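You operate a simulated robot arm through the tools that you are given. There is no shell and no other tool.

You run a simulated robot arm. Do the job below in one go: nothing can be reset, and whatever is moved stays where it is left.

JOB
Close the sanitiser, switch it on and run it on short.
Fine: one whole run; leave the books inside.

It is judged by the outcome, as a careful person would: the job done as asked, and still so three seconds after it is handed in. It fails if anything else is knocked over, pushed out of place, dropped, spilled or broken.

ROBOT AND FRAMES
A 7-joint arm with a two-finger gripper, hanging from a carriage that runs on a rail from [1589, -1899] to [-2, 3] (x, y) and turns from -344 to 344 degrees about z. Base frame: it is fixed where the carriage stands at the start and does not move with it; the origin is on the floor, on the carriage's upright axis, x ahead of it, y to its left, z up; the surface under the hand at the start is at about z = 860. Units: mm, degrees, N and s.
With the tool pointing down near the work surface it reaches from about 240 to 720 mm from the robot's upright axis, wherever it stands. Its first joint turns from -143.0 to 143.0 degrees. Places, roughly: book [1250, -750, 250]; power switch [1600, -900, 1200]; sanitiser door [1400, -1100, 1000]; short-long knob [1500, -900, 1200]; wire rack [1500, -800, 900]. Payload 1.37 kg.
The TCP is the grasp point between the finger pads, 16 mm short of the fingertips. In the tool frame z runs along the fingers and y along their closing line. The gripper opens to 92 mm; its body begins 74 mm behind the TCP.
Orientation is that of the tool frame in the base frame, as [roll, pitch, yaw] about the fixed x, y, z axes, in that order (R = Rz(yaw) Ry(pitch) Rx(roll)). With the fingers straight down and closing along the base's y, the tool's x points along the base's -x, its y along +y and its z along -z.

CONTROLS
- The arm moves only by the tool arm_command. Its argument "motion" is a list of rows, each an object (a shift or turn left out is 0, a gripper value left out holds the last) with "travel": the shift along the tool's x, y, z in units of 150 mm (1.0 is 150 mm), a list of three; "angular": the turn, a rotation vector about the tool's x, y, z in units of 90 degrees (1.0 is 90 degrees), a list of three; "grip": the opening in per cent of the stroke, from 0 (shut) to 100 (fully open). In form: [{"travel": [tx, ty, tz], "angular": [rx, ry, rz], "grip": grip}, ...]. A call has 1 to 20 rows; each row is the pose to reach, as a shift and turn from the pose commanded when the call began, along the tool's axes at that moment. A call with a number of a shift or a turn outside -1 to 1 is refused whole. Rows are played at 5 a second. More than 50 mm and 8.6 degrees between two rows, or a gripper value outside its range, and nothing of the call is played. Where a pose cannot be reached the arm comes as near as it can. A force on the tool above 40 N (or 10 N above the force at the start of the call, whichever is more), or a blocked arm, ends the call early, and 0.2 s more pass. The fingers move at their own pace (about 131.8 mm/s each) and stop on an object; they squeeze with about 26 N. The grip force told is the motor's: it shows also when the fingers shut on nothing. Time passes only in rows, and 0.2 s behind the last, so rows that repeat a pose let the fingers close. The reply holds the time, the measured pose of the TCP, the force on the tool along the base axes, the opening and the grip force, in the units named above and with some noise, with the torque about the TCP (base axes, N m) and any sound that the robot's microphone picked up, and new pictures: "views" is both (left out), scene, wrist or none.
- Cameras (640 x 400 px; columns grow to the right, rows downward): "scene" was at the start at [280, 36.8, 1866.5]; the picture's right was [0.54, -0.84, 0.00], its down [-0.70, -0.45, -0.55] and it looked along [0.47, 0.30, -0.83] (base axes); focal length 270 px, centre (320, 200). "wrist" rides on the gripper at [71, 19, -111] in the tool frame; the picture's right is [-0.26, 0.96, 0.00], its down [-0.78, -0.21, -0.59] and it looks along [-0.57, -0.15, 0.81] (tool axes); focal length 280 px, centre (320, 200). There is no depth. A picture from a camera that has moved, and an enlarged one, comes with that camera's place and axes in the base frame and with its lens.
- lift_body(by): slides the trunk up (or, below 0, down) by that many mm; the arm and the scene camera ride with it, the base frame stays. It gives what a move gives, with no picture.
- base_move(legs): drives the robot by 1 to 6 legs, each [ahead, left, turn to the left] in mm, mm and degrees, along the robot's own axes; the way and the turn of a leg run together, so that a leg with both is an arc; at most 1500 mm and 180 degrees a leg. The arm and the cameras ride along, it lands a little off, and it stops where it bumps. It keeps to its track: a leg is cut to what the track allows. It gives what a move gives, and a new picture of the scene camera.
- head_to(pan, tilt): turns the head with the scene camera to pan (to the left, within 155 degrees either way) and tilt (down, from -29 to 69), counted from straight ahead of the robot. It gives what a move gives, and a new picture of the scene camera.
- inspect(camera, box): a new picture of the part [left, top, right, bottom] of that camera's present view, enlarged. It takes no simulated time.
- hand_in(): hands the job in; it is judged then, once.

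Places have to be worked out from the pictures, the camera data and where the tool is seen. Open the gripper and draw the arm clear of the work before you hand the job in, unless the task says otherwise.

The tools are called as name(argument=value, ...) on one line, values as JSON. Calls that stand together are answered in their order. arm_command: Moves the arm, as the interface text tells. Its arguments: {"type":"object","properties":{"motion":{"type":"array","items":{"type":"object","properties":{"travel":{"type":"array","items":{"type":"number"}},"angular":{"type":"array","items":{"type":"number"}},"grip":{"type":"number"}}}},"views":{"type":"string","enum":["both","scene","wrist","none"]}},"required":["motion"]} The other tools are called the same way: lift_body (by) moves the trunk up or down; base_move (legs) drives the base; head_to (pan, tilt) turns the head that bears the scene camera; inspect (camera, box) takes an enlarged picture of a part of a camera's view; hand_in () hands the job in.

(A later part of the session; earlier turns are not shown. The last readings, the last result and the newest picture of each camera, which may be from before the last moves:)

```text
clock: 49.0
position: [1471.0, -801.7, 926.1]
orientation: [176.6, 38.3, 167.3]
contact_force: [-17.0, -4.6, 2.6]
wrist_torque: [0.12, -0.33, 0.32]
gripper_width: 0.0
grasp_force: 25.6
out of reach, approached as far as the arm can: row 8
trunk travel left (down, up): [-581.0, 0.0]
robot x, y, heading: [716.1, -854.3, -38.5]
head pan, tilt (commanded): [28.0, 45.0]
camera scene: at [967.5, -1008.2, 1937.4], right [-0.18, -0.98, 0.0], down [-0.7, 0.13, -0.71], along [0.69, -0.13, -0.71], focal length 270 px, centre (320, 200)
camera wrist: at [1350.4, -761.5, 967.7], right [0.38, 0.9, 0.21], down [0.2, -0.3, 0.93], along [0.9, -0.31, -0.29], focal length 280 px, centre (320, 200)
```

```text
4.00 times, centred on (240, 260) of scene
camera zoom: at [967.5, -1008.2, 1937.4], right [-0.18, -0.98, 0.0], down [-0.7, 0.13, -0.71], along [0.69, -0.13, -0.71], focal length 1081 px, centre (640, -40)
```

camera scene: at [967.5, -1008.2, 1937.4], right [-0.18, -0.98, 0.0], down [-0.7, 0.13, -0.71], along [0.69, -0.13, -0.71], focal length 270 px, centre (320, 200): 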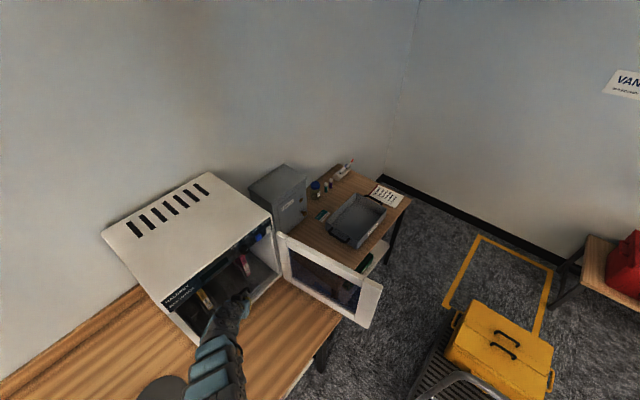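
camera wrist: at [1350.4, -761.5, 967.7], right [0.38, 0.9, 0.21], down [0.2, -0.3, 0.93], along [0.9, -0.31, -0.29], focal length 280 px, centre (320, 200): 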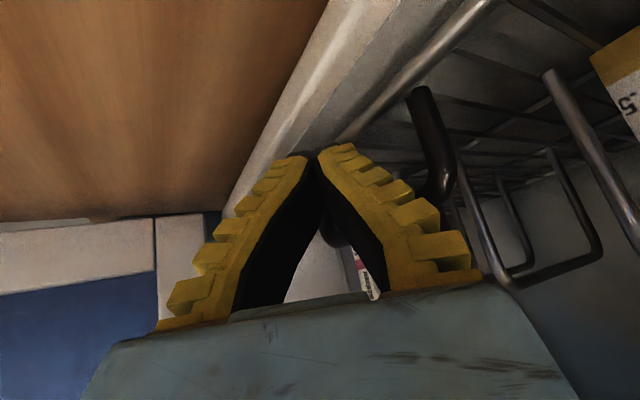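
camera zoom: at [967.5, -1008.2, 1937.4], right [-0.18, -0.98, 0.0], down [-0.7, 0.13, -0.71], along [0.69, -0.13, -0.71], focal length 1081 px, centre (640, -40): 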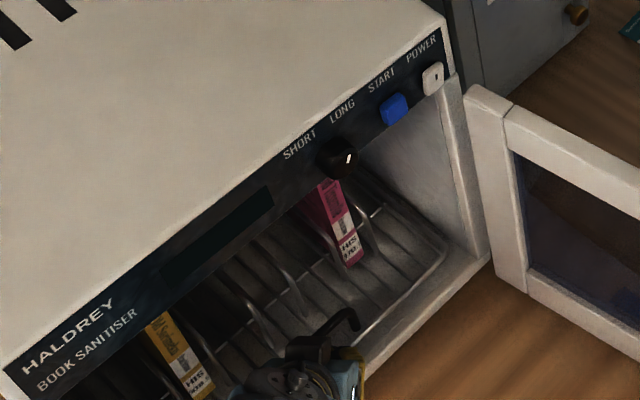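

The push force rose to about 16 N at v≈614 with no further motion, so the rack is fully home, with both books upright on it. Now I'll draw the finger straight back out along −v.

arm_command(motion=[{"travel": [0.095, -0.153, -0.086]}, {"travel": [0.19, -0.307, -0.173]}, {"travel": [0.285, -0.46, -0.259]}, {"travel": [0.38, -0.613, -0.346]}], views="both")

inspect(camera="scene", box=[160, 210, 320, 310])

```text
clock: 50.0
position: [1383.2, -877.3, 928.9]
orientation: [176.1, 38.7, 167.4]
contact_force: [-0.4, 0.6, 0.3]
wrist_torque: [-0.05, 0.0, 0.0]
gripper_width: 0.0
grasp_force: 25.5
trunk travel left (down, up): [-581.0, 0.0]
robot x, y, heading: [714.7, -855.6, -38.2]
head pan, tilt (commanded): [28.0, 45.0]
camera scene: at [968.4, -1007.9, 1937.8], right [-0.18, -0.98, 0.0], down [-0.7, 0.13, -0.71], along [0.7, -0.13, -0.71], focal length 270 px, centre (320, 200)
camera wrist: at [1262.0, -837.0, 970.3], right [0.37, 0.9, 0.21], down [0.19, -0.3, 0.94], along [0.91, -0.31, -0.28], focal length 280 px, centre (320, 200)
```

scene: 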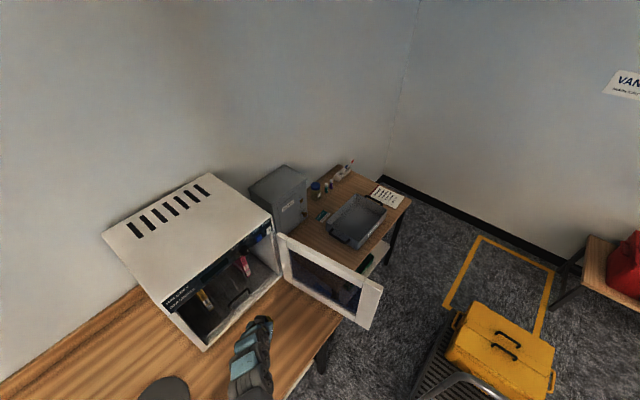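
wrist: 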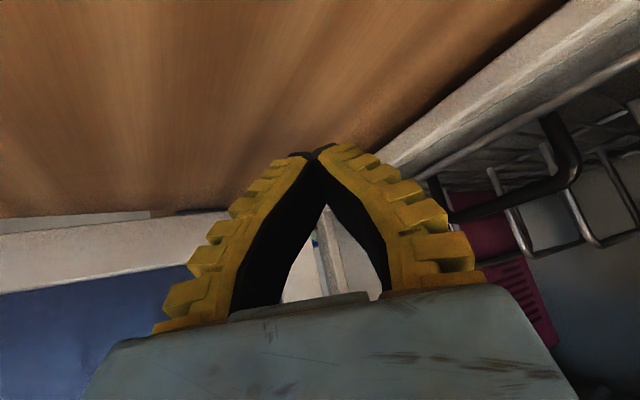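

```text
4.00 times, centred on (240, 260) of scene
camera zoom: at [968.4, -1007.9, 1937.8], right [-0.18, -0.98, 0.0], down [-0.7, 0.13, -0.71], along [0.7, -0.13, -0.71], focal length 1081 px, centre (640, -40)
```

zoom: 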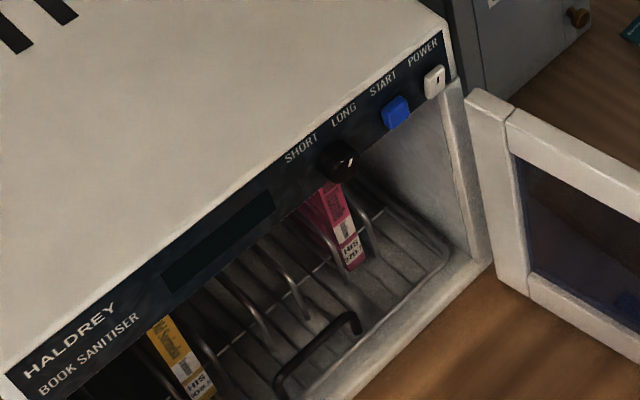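

The rack is fully in (front wire behind the lip) and the finger is clear. Knob ≈(1621, 592, 1219), START ≈(1685, 600, 1215), POWER ≈(1730, 604, 1210). Next I'll drive back along the rail and turn right, to set up a tool-down posture for swinging the door from its outer side.

base_move(legs=[[-195.7, 41.2, 0], [0, 0, -40]])

```text
clock: 53.5
position: [1086.2, -1144.0, 928.4]
orientation: [176.1, 38.7, 127.8]
contact_force: [0.2, -0.9, -1.0]
wrist_torque: [0.02, -0.02, -0.01]
gripper_width: 0.0
grasp_force: 26.0
trunk travel left (down, up): [-581.0, 0.0]
robot x, y, heading: [587.5, -703.5, -78.2]
head pan, tilt (commanded): [28.0, 45.0]
camera scene: at [684.6, -980.1, 1937.8], right [-0.77, -0.64, 0.0], down [-0.45, 0.54, -0.71], along [0.45, -0.54, -0.71], focal length 270 px, centre (320, 200)
```

scene: 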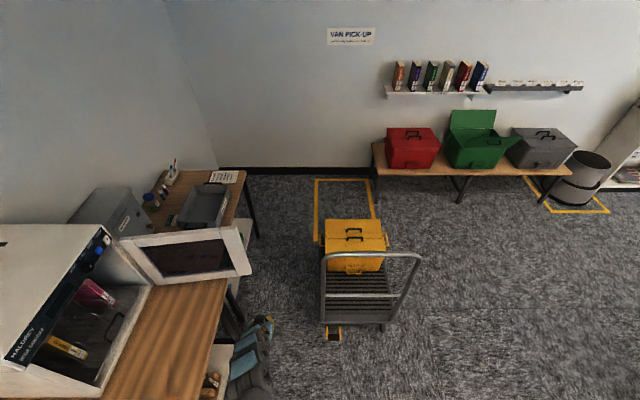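

TCP is at (1574, 99, 928), clear of bench and door. I'll raise it and turn the tool to point straight down.

arm_command(motion=[{"travel": [-0.132, 0.008, -0.093], "angular": [0, 0.072, 0]}, {"travel": [-0.264, 0.017, -0.187], "angular": [0, 0.143, 0]}, {"travel": [-0.396, 0.025, -0.28], "angular": [0, 0.215, 0]}, {"travel": [-0.527, 0.033, -0.373], "angular": [0, 0.287, 0]}, {"travel": [-0.659, 0.042, -0.467], "angular": [0, 0.358, 0]}, {"travel": [-0.791, 0.05, -0.56], "angular": [0, 0.43, 0]}], views="scene")

```text
clock: 54.9
position: [1110.5, -1175.2, 1070.2]
orientation: [177.1, 0.0, 130.1]
contact_force: [-0.1, 0.2, -1.7]
wrist_torque: [-0.06, -0.07, -0.04]
gripper_width: 0.0
grasp_force: 26.3
trunk travel left (down, up): [-581.0, 0.0]
robot x, y, heading: [588.3, -704.3, -78.3]
head pan, tilt (commanded): [28.0, 45.0]
camera scene: at [684.7, -980.1, 1937.8], right [-0.77, -0.64, 0.0], down [-0.45, 0.54, -0.71], along [0.45, -0.54, -0.71], focal length 270 px, centre (320, 200)
```

scene: 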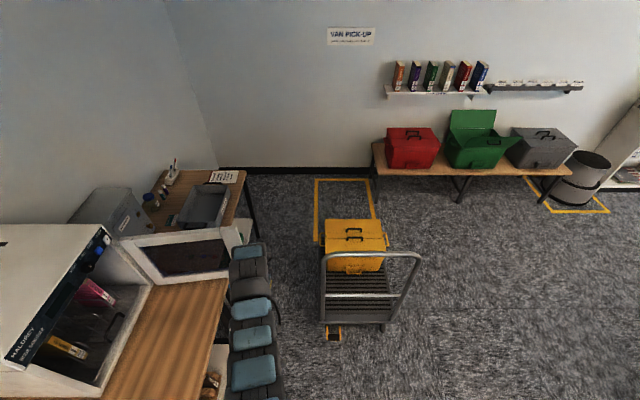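

Tool points straight down at (1614, 98, 1070), r≈703. I'll raise it another 55 mm so the fingertips will overlap the door's top part and the gripper body stays above it.

arm_command(motion=[{"travel": [0, 0, -0.12]}, {"travel": [0, 0, -0.24]}, {"travel": [0, 0, -0.37]}], views="both")

```text
clock: 55.7
position: [1109.0, -1175.7, 1124.3]
orientation: [177.1, 0.1, 130.2]
contact_force: [1.2, -0.4, 0.1]
wrist_torque: [0.01, 0.0, 0.02]
gripper_width: 0.1
grasp_force: 26.1
trunk travel left (down, up): [-581.0, 0.0]
robot x, y, heading: [586.0, -701.3, -78.1]
head pan, tilt (commanded): [28.0, 45.0]
camera scene: at [684.6, -980.1, 1937.8], right [-0.77, -0.64, 0.0], down [-0.45, 0.54, -0.71], along [0.45, -0.54, -0.71], focal length 270 px, centre (320, 200)
camera wrist: at [1073.6, -1111.5, 1234.3], right [0.91, 0.42, 0.05], down [0.32, -0.75, 0.58], along [0.28, -0.51, -0.81], focal length 280 px, centre (320, 200)
```

scene: 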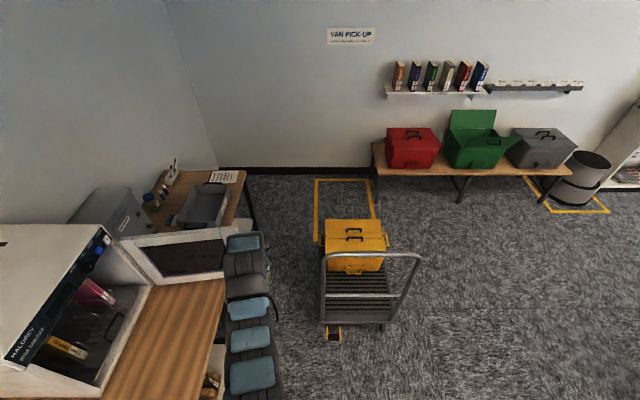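
wrist: 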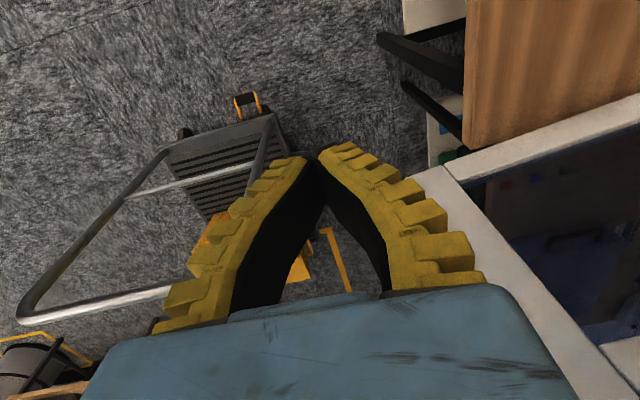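

The view matches: door free edge at about (1805, 200), top z≈1192. The arm itself is around z≈1350, above the door. I'll raise 18 mm more, then drive along the rail so the finger passes in front of the door's free edge to u≈1940, v≈96.

arm_command(motion=[{"travel": [0, 0, -0.06]}, {"travel": [0, 0, -0.12]}], views="none")

base_move(legs=[[291.4, 154.9, 0]])

```text
clock: 56.3
position: [1109.2, -1174.8, 1142.5]
orientation: [177.0, 0.2, 130.2]
contact_force: [0.9, 0.5, 0.7]
wrist_torque: [0.01, -0.02, 0.03]
gripper_width: 0.0
grasp_force: 25.8
trunk travel left (down, up): [-581.0, 0.0]
robot x, y, heading: [588.3, -700.9, -78.1]
head pan, tilt (commanded): [28.0, 45.0]
```

```text
clock: 58.4
position: [1318.0, -1428.9, 1142.8]
orientation: [177.0, 0.1, 129.9]
contact_force: [0.3, 0.0, 0.5]
wrist_torque: [0.02, -0.03, 0.04]
gripper_width: 0.2
grasp_force: 25.6
trunk travel left (down, up): [-581.0, 0.0]
robot x, y, heading: [794.6, -952.9, -78.1]
head pan, tilt (commanded): [28.0, 45.0]
camera scene: at [894.4, -1232.0, 1937.8], right [-0.77, -0.64, 0.0], down [-0.45, 0.54, -0.71], along [0.45, -0.54, -0.71], focal length 270 px, centre (320, 200)
```

scene: 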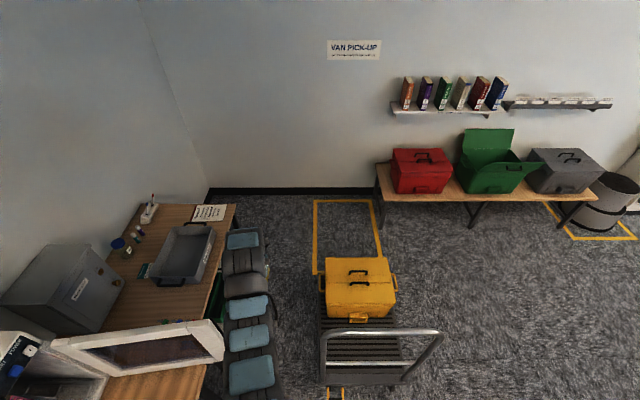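

The finger is past the door's free edge at (1942, 94, 1143). Turning left 17° brings it behind the outer face at about (1884, 294).

base_move(legs=[[0, 0, 17]])

inspect(camera="wrist", box=[0, 0, 640, 400])

```text
clock: 59.8
position: [1434.6, -1259.6, 1142.6]
orientation: [176.9, 0.1, 146.6]
contact_force: [0.4, -0.3, 0.5]
wrist_torque: [-0.01, 0.01, 0.0]
gripper_width: 0.0
grasp_force: 25.7
trunk travel left (down, up): [-581.0, 0.0]
robot x, y, heading: [796.9, -952.3, -61.7]
head pan, tilt (commanded): [28.0, 45.0]
camera scene: at [970.1, -1192.6, 1937.8], right [-0.55, -0.83, 0.0], down [-0.59, 0.39, -0.71], along [0.59, -0.39, -0.71], focal length 270 px, centre (320, 200)
```

scene: 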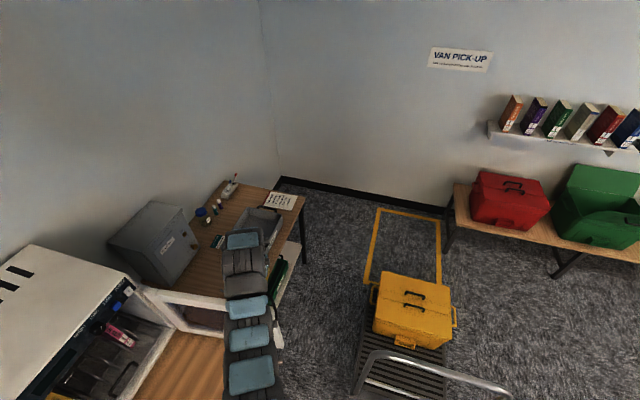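

```text
1.00 times, centred on (320, 200) of wrist (not enlarged: the box is as wide or as high as the picture)
camera zoom: at [1380.3, -1208.2, 1252.5], right [0.75, 0.66, 0.05], down [0.52, -0.63, 0.58], along [0.41, -0.41, -0.81], focal length 280 px, centre (320, 200)
```

zoom: 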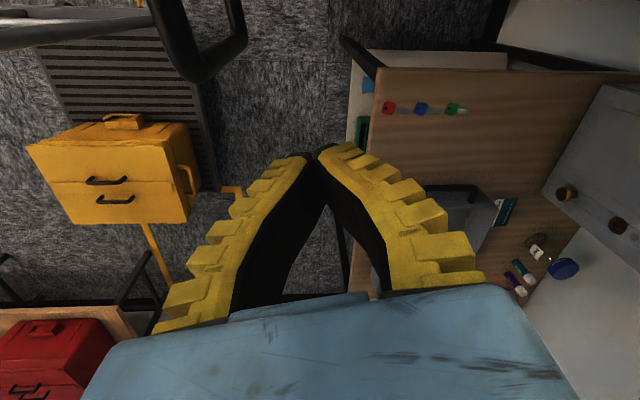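

The wrist view shows the door's black vertical handle on its outer face near the free edge (about z 1013–1116). My fingertip is at z≈1127, just above it and behind the door at v≈292. Now I'll drive back along −u by 150 mm so the finger begins to swing the door.

base_move(legs=[[-146.9, -30.2, 0]])

inspect(camera="wrist", box=[0, 0, 640, 400])

```text
clock: 61.2
position: [1336.3, -1145.2, 1142.8]
orientation: [177.0, 0.1, 146.6]
contact_force: [0.0, -0.4, -0.1]
wrist_torque: [0.01, 0.02, 0.03]
gripper_width: 0.0
grasp_force: 25.8
trunk travel left (down, up): [-581.0, 0.0]
robot x, y, heading: [701.2, -837.9, -61.8]
head pan, tilt (commanded): [28.0, 45.0]
camera scene: at [873.1, -1076.9, 1937.9], right [-0.55, -0.83, 0.0], down [-0.59, 0.39, -0.71], along [0.59, -0.39, -0.71], focal length 270 px, centre (320, 200)
```

scene: 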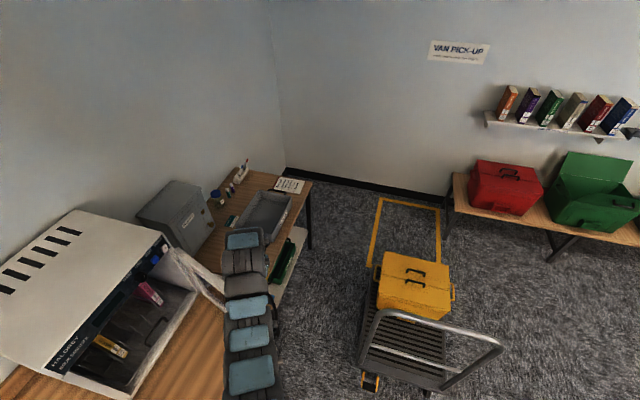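

```text
1.00 times, centred on (320, 200) of wrist (not enlarged: the box is as wide or as high as the picture)
camera zoom: at [1283.3, -1092.9, 1252.6], right [0.75, 0.66, 0.05], down [0.52, -0.63, 0.58], along [0.41, -0.41, -0.81], focal length 280 px, centre (320, 200)
```

zoom: 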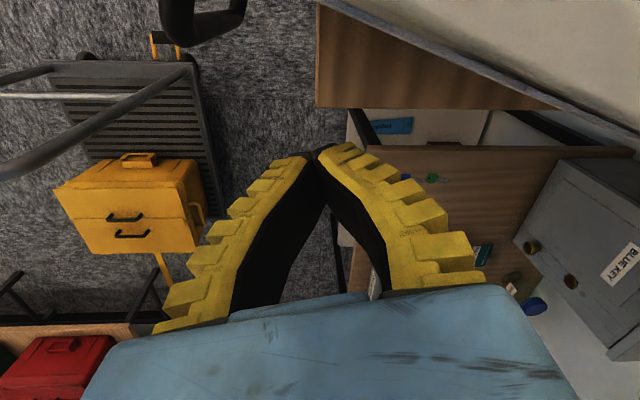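

The door is swinging with the finger (now at u 1736, v 290). I'll follow its arc: back along the rail another 108 mm with a small left turn, keeping about 316 mm from the hinge and clear of the handle.

base_move(legs=[[-105.8, -21.9, 3.7]])

inspect(camera="wrist", box=[0, 0, 640, 400])

```text
clock: 62.4
position: [1285.0, -1021.8, 1142.7]
orientation: [177.1, 0.1, 150.3]
contact_force: [-0.5, 0.1, 0.4]
wrist_torque: [0.02, 0.0, 0.03]
gripper_width: 0.0
grasp_force: 25.9
trunk travel left (down, up): [-581.0, 0.0]
robot x, y, heading: [634.2, -754.2, -58.1]
head pan, tilt (commanded): [28.0, 45.0]
camera scene: at [819.3, -983.1, 1937.9], right [-0.5, -0.87, 0.0], down [-0.61, 0.35, -0.71], along [0.61, -0.35, -0.71], focal length 270 px, centre (320, 200)
```

scene: 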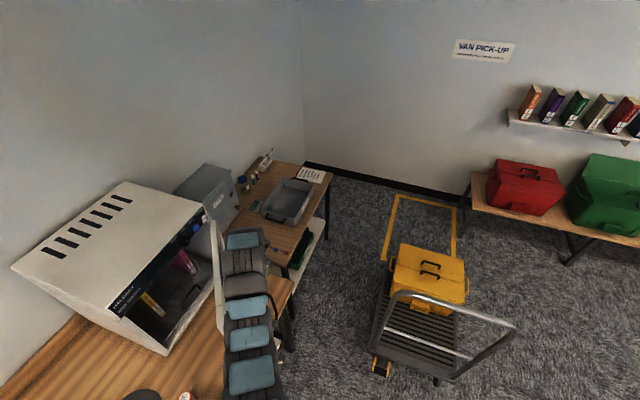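

```text
1.00 times, centred on (320, 200) of wrist (not enlarged: the box is as wide or as high as the picture)
camera zoom: at [1229.8, -972.5, 1252.6], right [0.71, 0.71, 0.05], down [0.56, -0.6, 0.58], along [0.44, -0.38, -0.81], focal length 280 px, centre (320, 200)
```

zoom: 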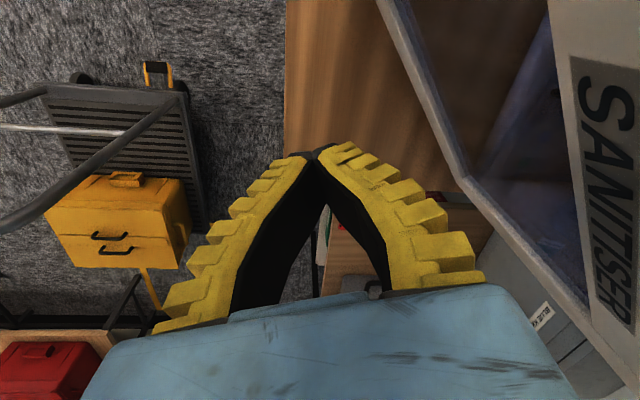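

Following well: TCP (1608, 330) and the door is about 60° open, its outer face with the SANITISER label beside the finger. Next two arc legs to bring it to about 30° open.

base_move(legs=[[-34.7, -4.9, 4.8], [-4, -0.2, 6.5]])

inspect(camera="wrist", box=[0, 0, 640, 400])

```text
clock: 63.8
position: [1300.2, -857.7, 1142.9]
orientation: [176.9, 0.2, 161.6]
contact_force: [0.6, -0.1, -0.1]
wrist_torque: [-0.02, 0.0, 0.01]
gripper_width: 0.0
grasp_force: 25.7
trunk travel left (down, up): [-581.0, 0.0]
robot x, y, heading: [607.1, -725.3, -46.6]
head pan, tilt (commanded): [28.0, 45.0]
camera scene: at [834.7, -912.0, 1937.8], right [-0.32, -0.95, 0.0], down [-0.67, 0.23, -0.71], along [0.67, -0.23, -0.71], focal length 270 px, centre (320, 200)
```

scene: 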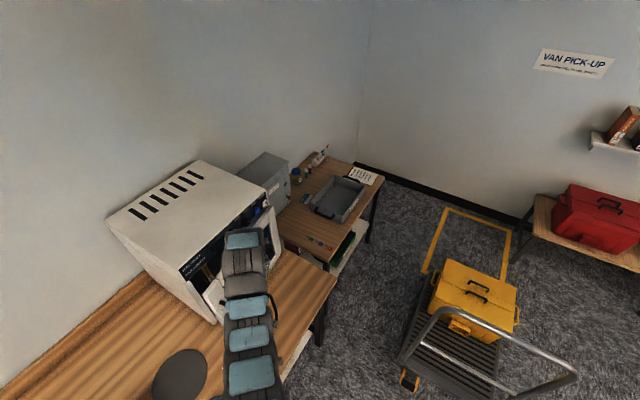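

```text
1.00 times, centred on (320, 200) of wrist (not enlarged: the box is as wide or as high as the picture)
camera zoom: at [1235.7, -821.3, 1252.5], right [0.55, 0.83, 0.05], down [0.66, -0.48, 0.58], along [0.5, -0.29, -0.81], focal length 280 px, centre (320, 200)
```

zoom: 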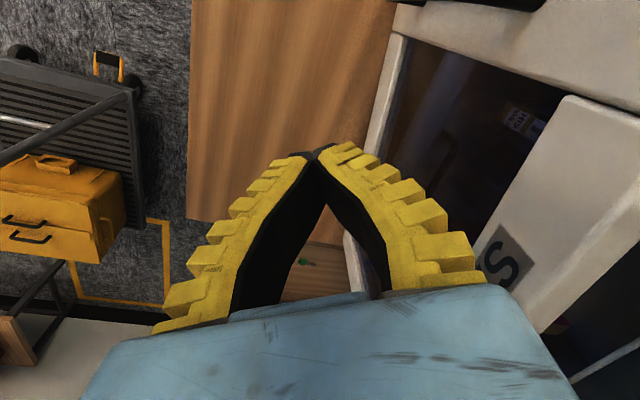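

TCP (1492, 447): the door is about 30° open. One more small arc brings it to about 17°, stopping before the gripper body could touch the panel or knob.

base_move(legs=[[30.9, -1.9, 6.9]])

inspect(camera="wrist", box=[0, 0, 640, 400])

inspect(camera="scene", box=[100, 140, 340, 340])

```text
clock: 64.8
position: [1329.9, -798.0, 1142.9]
orientation: [177.0, 0.1, 168.4]
contact_force: [-0.2, -0.3, -0.9]
wrist_torque: [-0.05, 0.0, -0.03]
gripper_width: 0.0
grasp_force: 26.2
trunk travel left (down, up): [-581.0, 0.0]
robot x, y, heading: [624.5, -751.0, -39.8]
head pan, tilt (commanded): [28.0, 45.0]
camera scene: at [874.8, -906.9, 1937.8], right [-0.21, -0.98, 0.0], down [-0.69, 0.15, -0.71], along [0.69, -0.15, -0.71], focal length 270 px, centre (320, 200)
```

scene: 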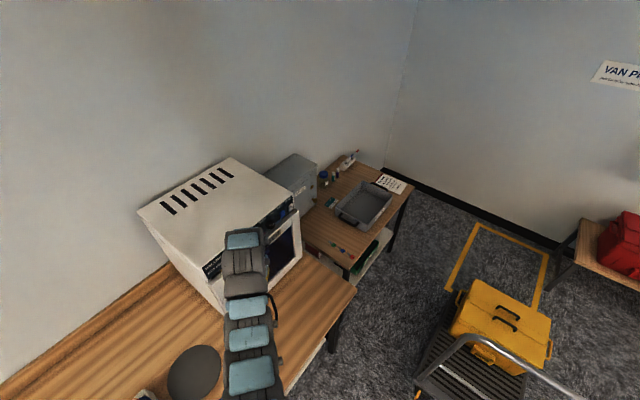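

```text
1.00 times, centred on (320, 200) of wrist (not enlarged: the box is as wide or as high as the picture)
camera zoom: at [1262.3, -768.9, 1252.5], right [0.45, 0.89, 0.05], down [0.71, -0.39, 0.58], along [0.54, -0.22, -0.81], focal length 280 px, centre (320, 200)
```

zoom: 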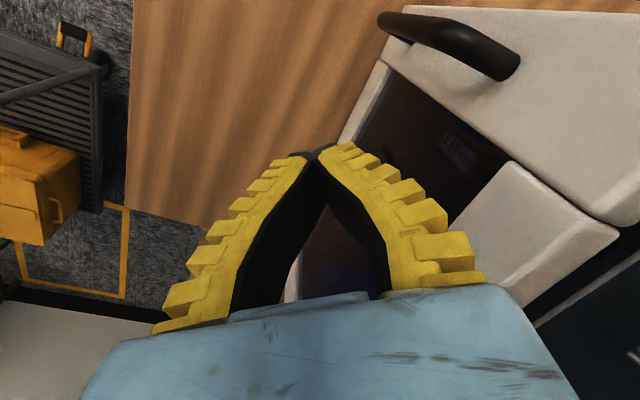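

```text
2.00 times, centred on (220, 240) of scene
camera zoom: at [874.8, -906.9, 1937.8], right [-0.21, -0.98, 0.0], down [-0.69, 0.15, -0.71], along [0.69, -0.15, -0.71], focal length 541 px, centre (520, 120)
```

zoom: 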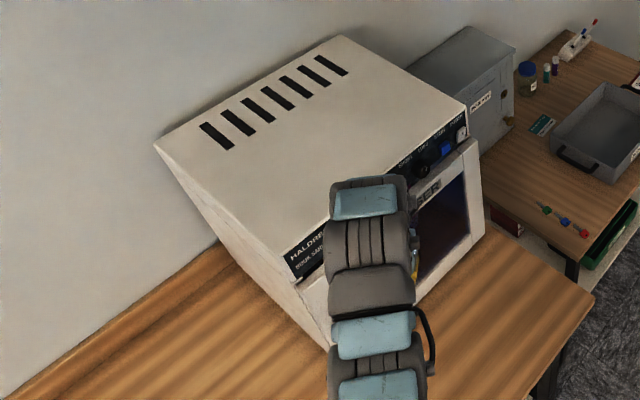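

The door stands about 15° open at TCP (1465, 508). I'll swing the arm away clockwise into free space to change to a horizontal tool posture for the last push and the controls.

base_move(legs=[[0, 0, -110]])

head_to(pan=135, tilt=35)

```text
clock: 69.8
position: [344.0, -1395.6, 1142.4]
orientation: [177.0, 0.0, 58.9]
contact_force: [0.8, 0.0, 0.4]
wrist_torque: [-0.01, 0.0, 0.03]
gripper_width: 0.0
grasp_force: 26.4
trunk travel left (down, up): [-581.0, 0.0]
robot x, y, heading: [625.8, -745.7, -149.2]
head pan, tilt (commanded): [28.0, 45.0]
camera scene: at [394.9, -930.9, 1937.8], right [-0.85, 0.52, 0.0], down [0.37, 0.6, -0.71], along [-0.37, -0.6, -0.71], focal length 270 px, centre (320, 200)
```

scene: 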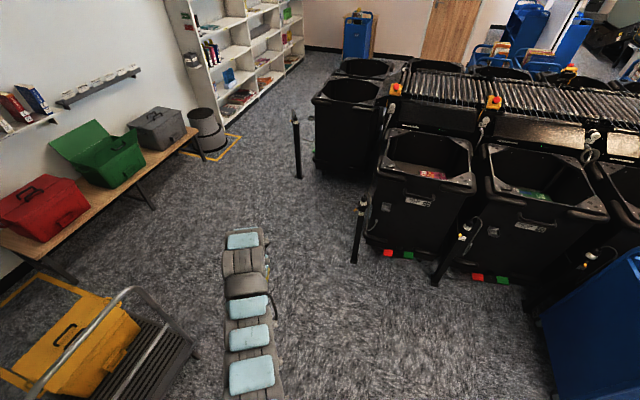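

```text
clock: 71.6
position: [344.0, -1396.0, 1143.0]
orientation: [177.0, 0.0, 58.9]
contact_force: [-0.1, 0.7, 0.5]
wrist_torque: [0.01, 0.01, 0.03]
gripper_width: 0.2
grasp_force: 26.1
trunk travel left (down, up): [-581.0, 0.0]
robot x, y, heading: [627.7, -748.7, -149.4]
head pan, tilt (commanded): [135.0, 35.0]
camera scene: at [522.5, -883.3, 1952.7], right [-0.25, -0.97, 0.0], down [-0.56, 0.14, -0.82], along [0.79, -0.2, -0.57], focal length 270 px, centre (320, 200)
```

scene: 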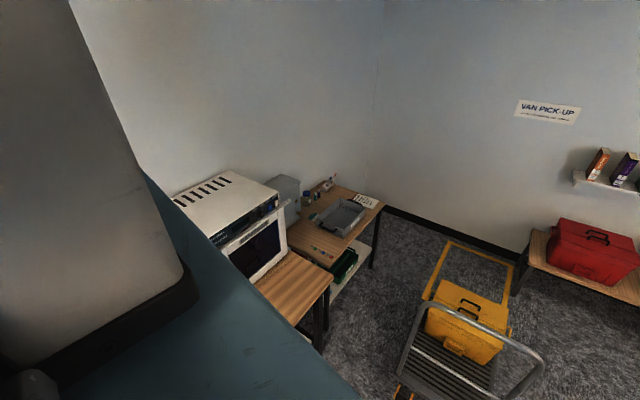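

I'll enlarge the sanitiser to check the door's state and see the panel.

inspect(camera="scene", box=[170, 165, 330, 290])

inspect(camera="scene", box=[200, 180, 300, 245])

```text
3.20 times, centred on (250, 228) of scene
camera zoom: at [522.5, -883.3, 1952.7], right [-0.25, -0.97, 0.0], down [-0.56, 0.14, -0.82], along [0.79, -0.2, -0.57], focal length 865 px, centre (544, 112)
```

zoom: 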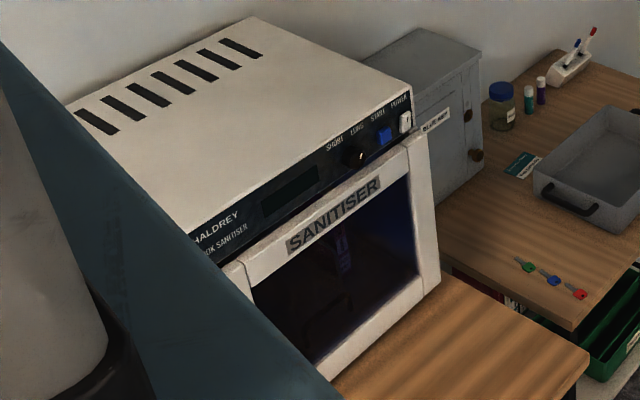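

```text
6.15 times, centred on (250, 212) of scene
camera zoom: at [522.5, -883.3, 1952.7], right [-0.25, -0.97, 0.0], down [-0.56, 0.14, -0.82], along [0.79, -0.2, -0.57], focal length 1664 px, centre (751, 123)
```

zoom: 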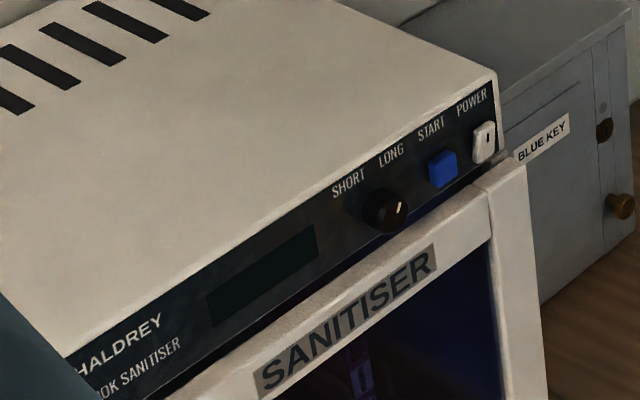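

The door is only slightly ajar now and the knob pointer still points toward LONG; the display is dark. I'll square the tool yaw with the heading and shift it right, over the free floor, as a first step to the horizontal posture.

arm_command(motion=[{"travel": [-0.065, -0.25, 0], "angular": [0, 0, 0.078]}, {"travel": [-0.13, -0.5, 0], "angular": [0, 0, 0.156]}, {"travel": [-0.195, -0.75, 0], "angular": [0, 0, 0.235]}, {"travel": [-0.26, -1.0, 0], "angular": [0, 0, 0.313]}], views="none")

```text
clock: 72.6
position: [195.4, -1352.0, 1134.3]
orientation: [177.4, -1.4, 30.8]
contact_force: [0.0, -0.4, -0.3]
wrist_torque: [0.07, 0.05, 0.02]
gripper_width: 0.0
grasp_force: 25.9
trunk travel left (down, up): [-581.0, 0.0]
robot x, y, heading: [624.0, -749.4, -149.6]
head pan, tilt (commanded): [135.0, 35.0]
```

Now I'll rotate the tool from down to horizontal-forward while shifting further right and up.

arm_command(motion=[{"travel": [0, -0.09, -0.045], "angular": [0, -0.0909, 0]}, {"travel": [0, -0.18, -0.09], "angular": [0, -0.1818, 0]}, {"travel": [0, -0.27, -0.135], "angular": [0, -0.2727, 0]}, {"travel": [0, -0.36, -0.18], "angular": [0, -0.3636, 0]}, {"travel": [0, -0.45, -0.225], "angular": [0, -0.4545, 0]}, {"travel": [0, -0.54, -0.27], "angular": [0, -0.5454, 0]}, {"travel": [0, -0.63, -0.315], "angular": [0, -0.6363, 0]}, {"travel": [0, -0.72, -0.36], "angular": [0, -0.7272, 0]}, {"travel": [0, -0.81, -0.405], "angular": [0, -0.8181, 0]}, {"travel": [0, -0.9, -0.45], "angular": [0, -0.909, 0]}, {"travel": [0, -1.0, -0.5], "angular": [0, -1.0, 0]}], views="none")

head_to(pan=40, tilt=55)

```text
clock: 75.0
position: [114.5, -1222.0, 1205.0]
orientation: [113.9, 87.2, -35.3]
contact_force: [-1.9, 1.1, 1.5]
wrist_torque: [0.06, -0.11, 0.26]
gripper_width: 0.1
grasp_force: 25.8
trunk travel left (down, up): [-581.0, 0.0]
robot x, y, heading: [624.3, -748.3, -149.3]
head pan, tilt (commanded): [135.0, 35.0]
```

```text
clock: 76.7
position: [117.9, -1220.9, 1202.0]
orientation: [119.0, 87.0, -29.8]
contact_force: [0.2, 0.9, -0.3]
wrist_torque: [-0.01, 0.04, -0.03]
gripper_width: 0.0
grasp_force: 26.1
trunk travel left (down, up): [-581.0, 0.0]
robot x, y, heading: [623.4, -746.9, -149.4]
head pan, tilt (commanded): [40.0, 55.0]
camera scene: at [413.3, -929.5, 1924.4], right [-0.94, 0.33, 0.0], down [0.27, 0.77, -0.57], along [-0.19, -0.54, -0.82], focal length 270 px, centre (320, 200)
```

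scene: 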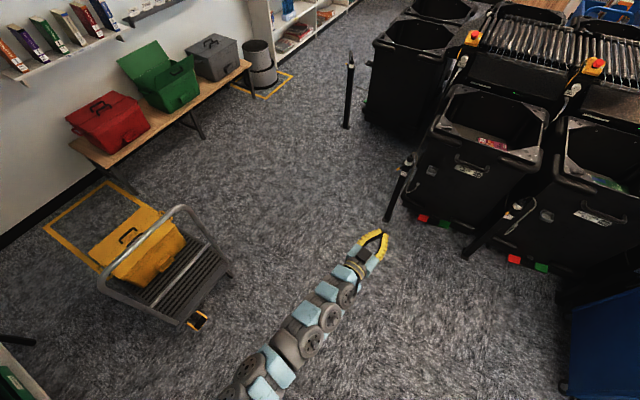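

Horizontal posture reached at robot-frame [676, 151], z 1202, with the reach in order. I'll test shifting right and back toward [576, 0].

arm_command(motion=[{"travel": [0, -0.25, -0.167]}, {"travel": [0, -0.5, -0.333]}, {"travel": [0, -0.75, -0.5]}, {"travel": [0, -1.0, -0.667]}], views="scene")

```text
clock: 77.7
position: [126.3, -1041.4, 1197.8]
orientation: [115.6, 87.0, -33.7]
contact_force: [-0.7, -0.7, -0.1]
wrist_torque: [0.01, -0.02, -0.04]
gripper_width: 0.1
grasp_force: 26.1
trunk travel left (down, up): [-581.0, 0.0]
robot x, y, heading: [628.4, -748.5, -149.6]
head pan, tilt (commanded): [40.0, 55.0]
camera scene: at [413.3, -929.6, 1924.5], right [-0.94, 0.33, 0.0], down [0.27, 0.77, -0.57], along [-0.19, -0.54, -0.82], focal length 270 px, centre (320, 200)
```

scene: 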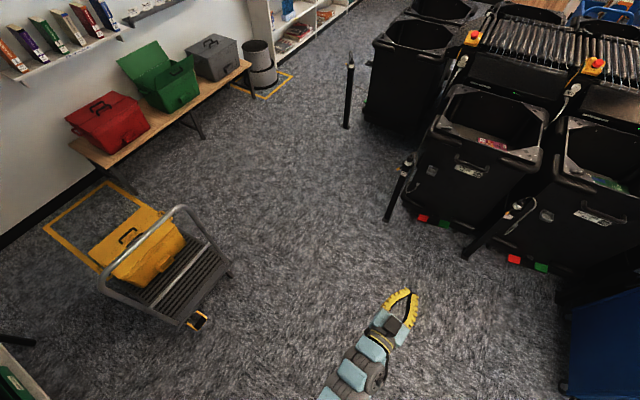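

That worked fully: TCP is now straight ahead at [581, 0], z 1198. I'll continue to about [500, −150] so there's room to approach the panel from the front.

arm_command(motion=[{"travel": [0, -0.25, -0.135]}, {"travel": [0, -0.5, -0.27]}, {"travel": [0, -0.75, -0.4]}, {"travel": [0, -1.0, -0.54]}], views="none")

```text
clock: 78.7
position: [119.7, -870.3, 1193.3]
orientation: [115.1, 87.0, -34.1]
contact_force: [-0.5, -0.4, 1.3]
wrist_torque: [-0.01, -0.03, -0.01]
gripper_width: 0.1
grasp_force: 26.2
trunk travel left (down, up): [-581.0, 0.0]
robot x, y, heading: [622.9, -746.9, -149.4]
head pan, tilt (commanded): [40.0, 55.0]
```

TCP is at robot-frame [496, −150], z 1193. I'll lower to z≈1148 so the tip meets the door just under its top edge, and draw back a further 60 mm if reach allows.

arm_command(motion=[{"travel": [0.1, 0, -0.13]}, {"travel": [0.2, 0, -0.27]}, {"travel": [0.3, 0, -0.4]}], views="none")

```text
clock: 79.5
position: [172.0, -842.7, 1149.7]
orientation: [117.0, 87.1, -32.2]
contact_force: [0.1, -0.6, 0.3]
wrist_torque: [-0.03, -0.02, 0.0]
gripper_width: 0.0
grasp_force: 26.2
trunk travel left (down, up): [-581.0, 0.0]
robot x, y, heading: [625.0, -747.4, -149.3]
head pan, tilt (commanded): [40.0, 55.0]
```

Reached [438, −149, 1150]. Now I'll turn left in two legs to face the wall (heading ≈40°); the sweep radius of about 480 mm stays clear of the sanitiser from here.

base_move(legs=[[0, 0, 95], [0, 0, 94.2]])

head_to(pan=-42, tilt=48)

```text
clock: 87.9
position: [1060.6, -589.7, 1150.7]
orientation: [116.8, 86.9, 155.9]
contact_force: [-0.3, 0.6, -1.6]
wrist_torque: [0.01, 0.01, 0.02]
gripper_width: 0.0
grasp_force: 26.6
trunk travel left (down, up): [-581.0, 0.0]
robot x, y, heading: [624.6, -746.4, 38.9]
head pan, tilt (commanded): [40.0, 55.0]
camera scene: at [811.0, -539.9, 1924.4], right [0.98, -0.19, 0.0], down [-0.16, -0.8, -0.57], along [0.11, 0.56, -0.82], focal length 270 px, centre (320, 200)
```

scene: 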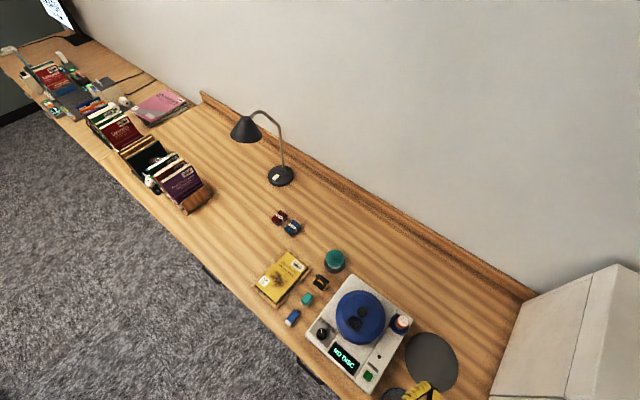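

```text
clock: 89.4
position: [1061.3, -590.4, 1150.3]
orientation: [116.9, 87.0, 156.2]
contact_force: [0.2, -0.2, 0.1]
wrist_torque: [0.03, 0.01, -0.02]
gripper_width: 0.3
grasp_force: 26.0
trunk travel left (down, up): [-581.0, 0.0]
robot x, y, heading: [629.1, -750.0, 39.0]
head pan, tilt (commanded): [-42.0, 48.0]
camera scene: at [876.0, -614.7, 1933.6], right [-0.05, -1.0, 0.0], down [-0.74, 0.04, -0.67], along [0.67, -0.03, -0.74], focal length 270 px, centre (320, 200)
```

scene: 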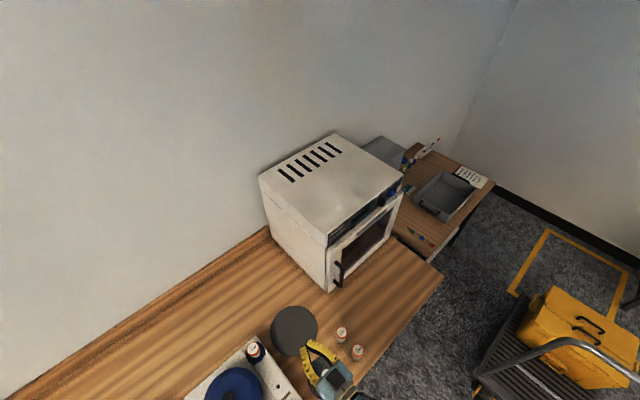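

Tool points at the wall direction at (u 1133, v 435, z 1150). Let me enlarge the door area.

inspect(camera="scene", box=[250, 125, 450, 300])

```text
2.29 times, centred on (350, 212) of scene
camera zoom: at [876.0, -614.7, 1933.6], right [-0.05, -1.0, 0.0], down [-0.74, 0.04, -0.67], along [0.67, -0.03, -0.74], focal length 618 px, centre (251, 171)
```

zoom: 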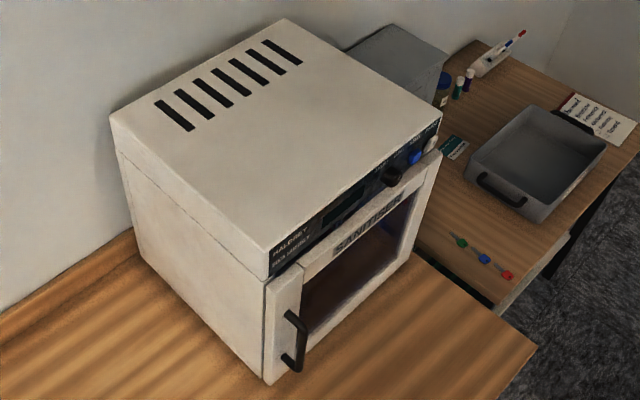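

The door looks shut already: its free-edge corner works out at v≈588–598, flush with the body, so it carried on closing by itself. I'll drive 306 mm along the rail to stand in front of it and give it a gentle check push.

base_move(legs=[[4.8, -306, 0.9]])

inspect(camera="wrist", box=[0, 0, 640, 400])

```text
clock: 91.5
position: [1256.1, -818.4, 1151.0]
orientation: [116.9, 87.1, 157.1]
contact_force: [0.3, 0.0, -0.2]
wrist_torque: [0.02, -0.02, 0.0]
gripper_width: 0.2
grasp_force: 25.6
trunk travel left (down, up): [-581.0, 0.0]
robot x, y, heading: [822.8, -985.3, 40.5]
head pan, tilt (commanded): [-42.0, 48.0]
camera scene: at [1071.4, -846.8, 1933.6], right [-0.03, -1.0, 0.0], down [-0.74, 0.02, -0.67], along [0.67, -0.02, -0.74], focal length 270 px, centre (320, 200)
```

scene: 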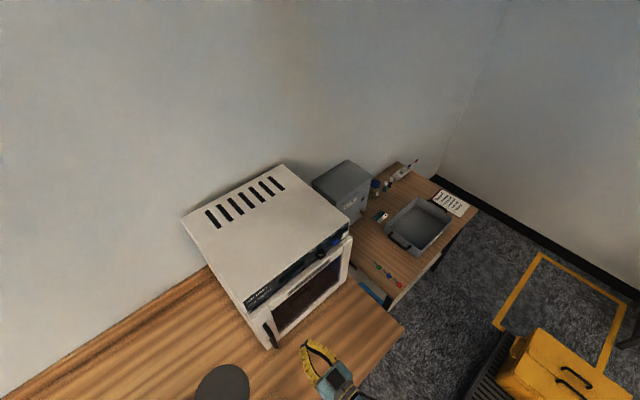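

```text
1.00 times, centred on (320, 200) of wrist (not enlarged: the box is as wide or as high as the picture)
camera zoom: at [1154.7, -872.9, 1081.3], right [-0.61, 0.73, 0.31], down [-0.28, -0.56, 0.78], along [0.74, 0.39, 0.54], focal length 280 px, centre (320, 200)
```

zoom: 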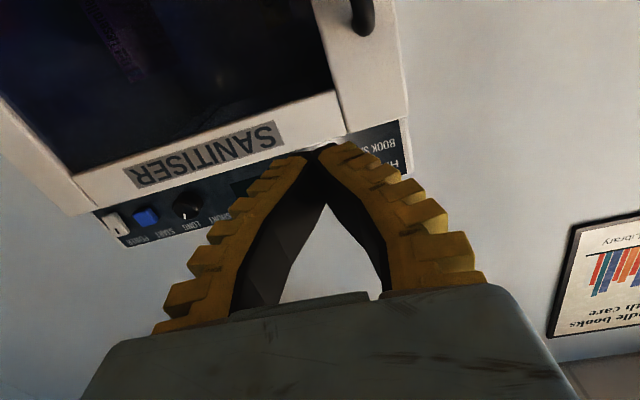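

I can see the panel upside down from the wrist camera. Enlarging the controls.

inspect(camera="wrist", box=[90, 170, 250, 260])

inspect(camera="scene", box=[230, 200, 370, 350])

```text
4.00 times, centred on (170, 215) of wrist
camera zoom: at [1154.7, -872.9, 1081.3], right [-0.61, 0.73, 0.31], down [-0.28, -0.56, 0.78], along [0.74, 0.39, 0.54], focal length 1122 px, centre (920, 140)
```

zoom: 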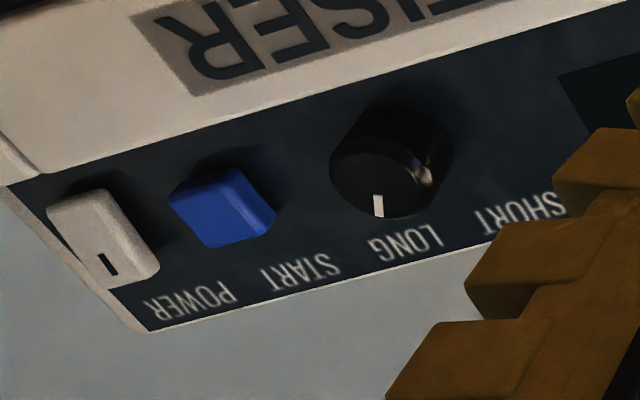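

```text
2.67 times, centred on (300, 275) of scene
camera zoom: at [1071.4, -846.8, 1933.6], right [-0.03, -1.0, 0.0], down [-0.74, 0.02, -0.67], along [0.67, -0.02, -0.74], focal length 721 px, centre (373, 0)
```

zoom: 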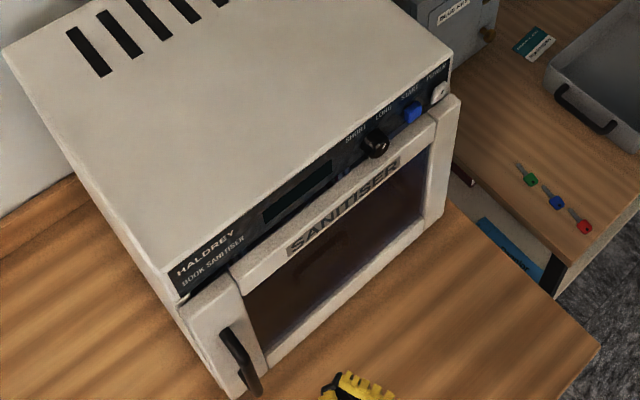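

The controls are clear: the knob pointer is at LONG (upper right), SHORT is upper left, and the rocker's "I" mark is on its top half. First the check push on the door near its free side, at about u 1473, z 1150: approach to v≈550, then small steps.

arm_command(motion=[{"travel": [0, -0.09, 0.25]}, {"travel": [0, -0.18, 0.5]}, {"travel": [0, -0.27, 0.72]}, {"travel": [0, -0.27, 0.8]}, {"travel": [0, -0.27, 0.86]}, {"travel": [0, -0.27, 0.92]}, {"travel": [0, -0.27, 0.97]}], views="both")

```text
clock: 93.0
position: [1385.5, -763.7, 1141.8]
orientation: [118.2, 87.1, 158.4]
contact_force: [-30.4, -20.2, 13.6]
wrist_torque: [0.21, -0.44, -0.05]
gripper_width: 5.8
grasp_force: 28.3
trunk travel left (down, up): [-581.0, 0.0]
robot x, y, heading: [824.3, -985.0, 40.2]
head pan, tilt (commanded): [-42.0, 48.0]
stopped in row 7: the force on the tool passed its limit at 50 N (the readings are from after the stop); the commanded pose is now the measured one
camera scene: at [1070.6, -847.7, 1932.8], right [-0.03, -1.0, 0.0], down [-0.74, 0.02, -0.67], along [0.67, -0.02, -0.74], focal length 270 px, centre (320, 200)
camera wrist: at [1283.7, -817.3, 1074.1], right [-0.61, 0.73, 0.31], down [-0.28, -0.56, 0.78], along [0.74, 0.39, 0.54], focal length 280 px, centre (320, 200)
```

scene: 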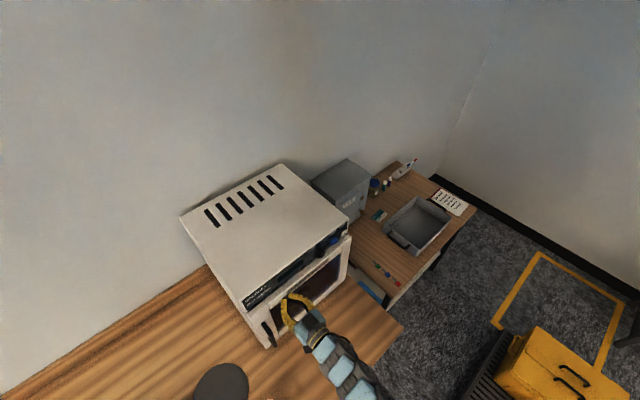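
wrist: 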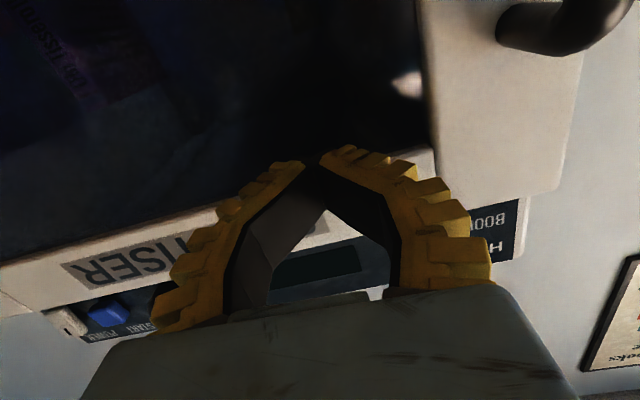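

The door is firmly against its stop: contact at tip v≈589 and force up to the limit, so it's shut. I'll back off 120 mm straight out.

arm_command(motion=[{"travel": [0, 0, -0.2]}, {"travel": [0, 0, -0.5]}, {"travel": [0, 0, -0.8]}], views="wrist")

inspect(camera="scene", box=[170, 150, 370, 350])

```text
clock: 93.8
position: [1297.6, -836.4, 1150.0]
orientation: [112.2, 87.2, 152.5]
contact_force: [1.1, -0.5, -0.4]
wrist_torque: [-0.04, 0.05, 0.0]
gripper_width: 0.0
grasp_force: 27.4
trunk travel left (down, up): [-581.0, 0.0]
robot x, y, heading: [818.2, -985.7, 40.3]
head pan, tilt (commanded): [-42.0, 48.0]
camera wrist: at [1196.8, -890.1, 1079.4], right [-0.61, 0.73, 0.31], down [-0.28, -0.56, 0.78], along [0.74, 0.39, 0.55], focal length 280 px, centre (320, 200)
```

wrist: 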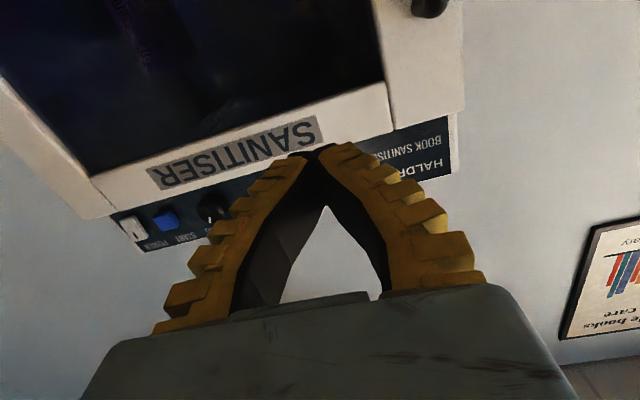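

```text
2.00 times, centred on (270, 250) of scene
camera zoom: at [1071.6, -846.8, 1933.8], right [-0.03, -1.0, 0.0], down [-0.74, 0.02, -0.67], along [0.67, -0.02, -0.74], focal length 541 px, centre (420, 100)
```

zoom: 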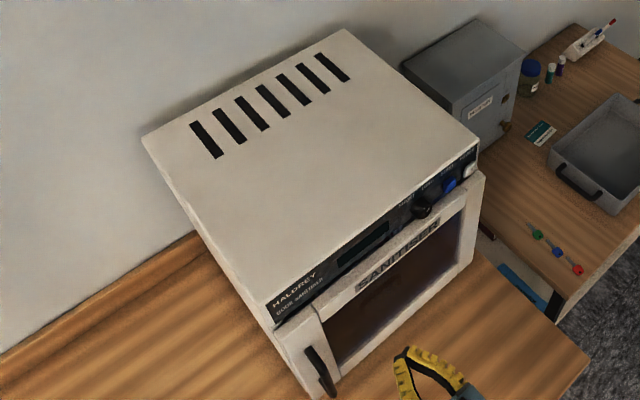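

Sanitiser in place and door shut. Next I'll drive about 256 mm along the rail to line up with the POWER switch (u≈1730).

base_move(legs=[[-1.8, -256, 0]])

arm_command(motion=[{"travel": [-0.15, 0, 0.05]}, {"travel": [-0.3, 0, 0.1]}, {"travel": [-0.43, 0, 0.13]}], views="both")

```text
clock: 95.7
position: [1461.4, -1033.7, 1147.0]
orientation: [115.3, 87.1, 155.5]
contact_force: [-0.4, 0.6, -0.3]
wrist_torque: [0.02, 0.0, 0.02]
gripper_width: 0.0
grasp_force: 27.9
trunk travel left (down, up): [-581.0, 0.0]
robot x, y, heading: [988.3, -1178.7, 40.2]
head pan, tilt (commanded): [-42.0, 48.0]
camera scene: at [1234.5, -1041.8, 1933.6], right [-0.03, -1.0, 0.0], down [-0.74, 0.02, -0.67], along [0.67, -0.02, -0.74], focal length 270 px, centre (320, 200)
```

scene: 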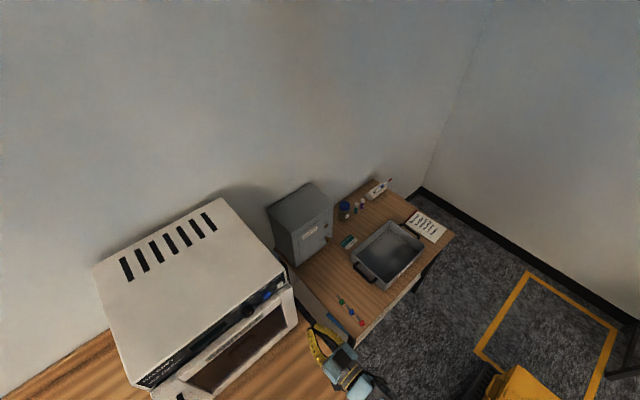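

```text
clock: 96.5
position: [1478.6, -1019.8, 1211.9]
orientation: [115.5, 87.0, 155.7]
contact_force: [0.1, -0.5, -0.2]
wrist_torque: [0.0, 0.03, -0.02]
gripper_width: 0.0
grasp_force: 27.8
trunk travel left (down, up): [-581.0, 0.0]
robot x, y, heading: [989.2, -1181.7, 39.9]
head pan, tilt (commanded): [-42.0, 48.0]
camera scene: at [1234.5, -1041.8, 1933.6], right [-0.03, -1.0, 0.0], down [-0.74, 0.02, -0.67], along [0.67, -0.02, -0.74], focal length 270 px, centre (320, 200)
camera wrist: at [1376.9, -1074.4, 1142.8], right [-0.61, 0.73, 0.31], down [-0.28, -0.56, 0.78], along [0.74, 0.39, 0.54], focal length 280 px, centre (320, 200)
```

scene: 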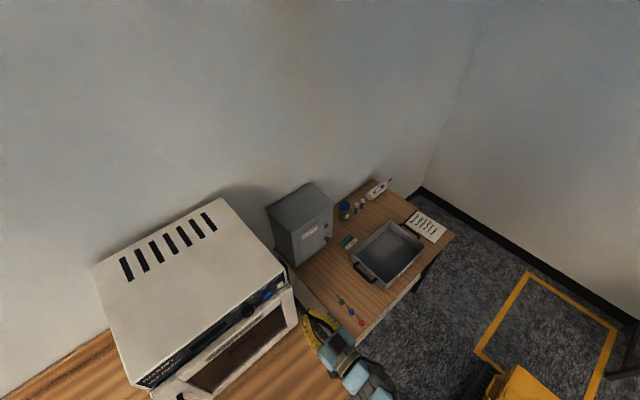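
wrist: 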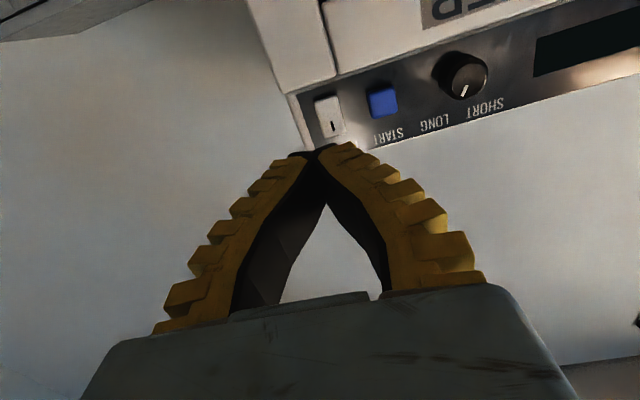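

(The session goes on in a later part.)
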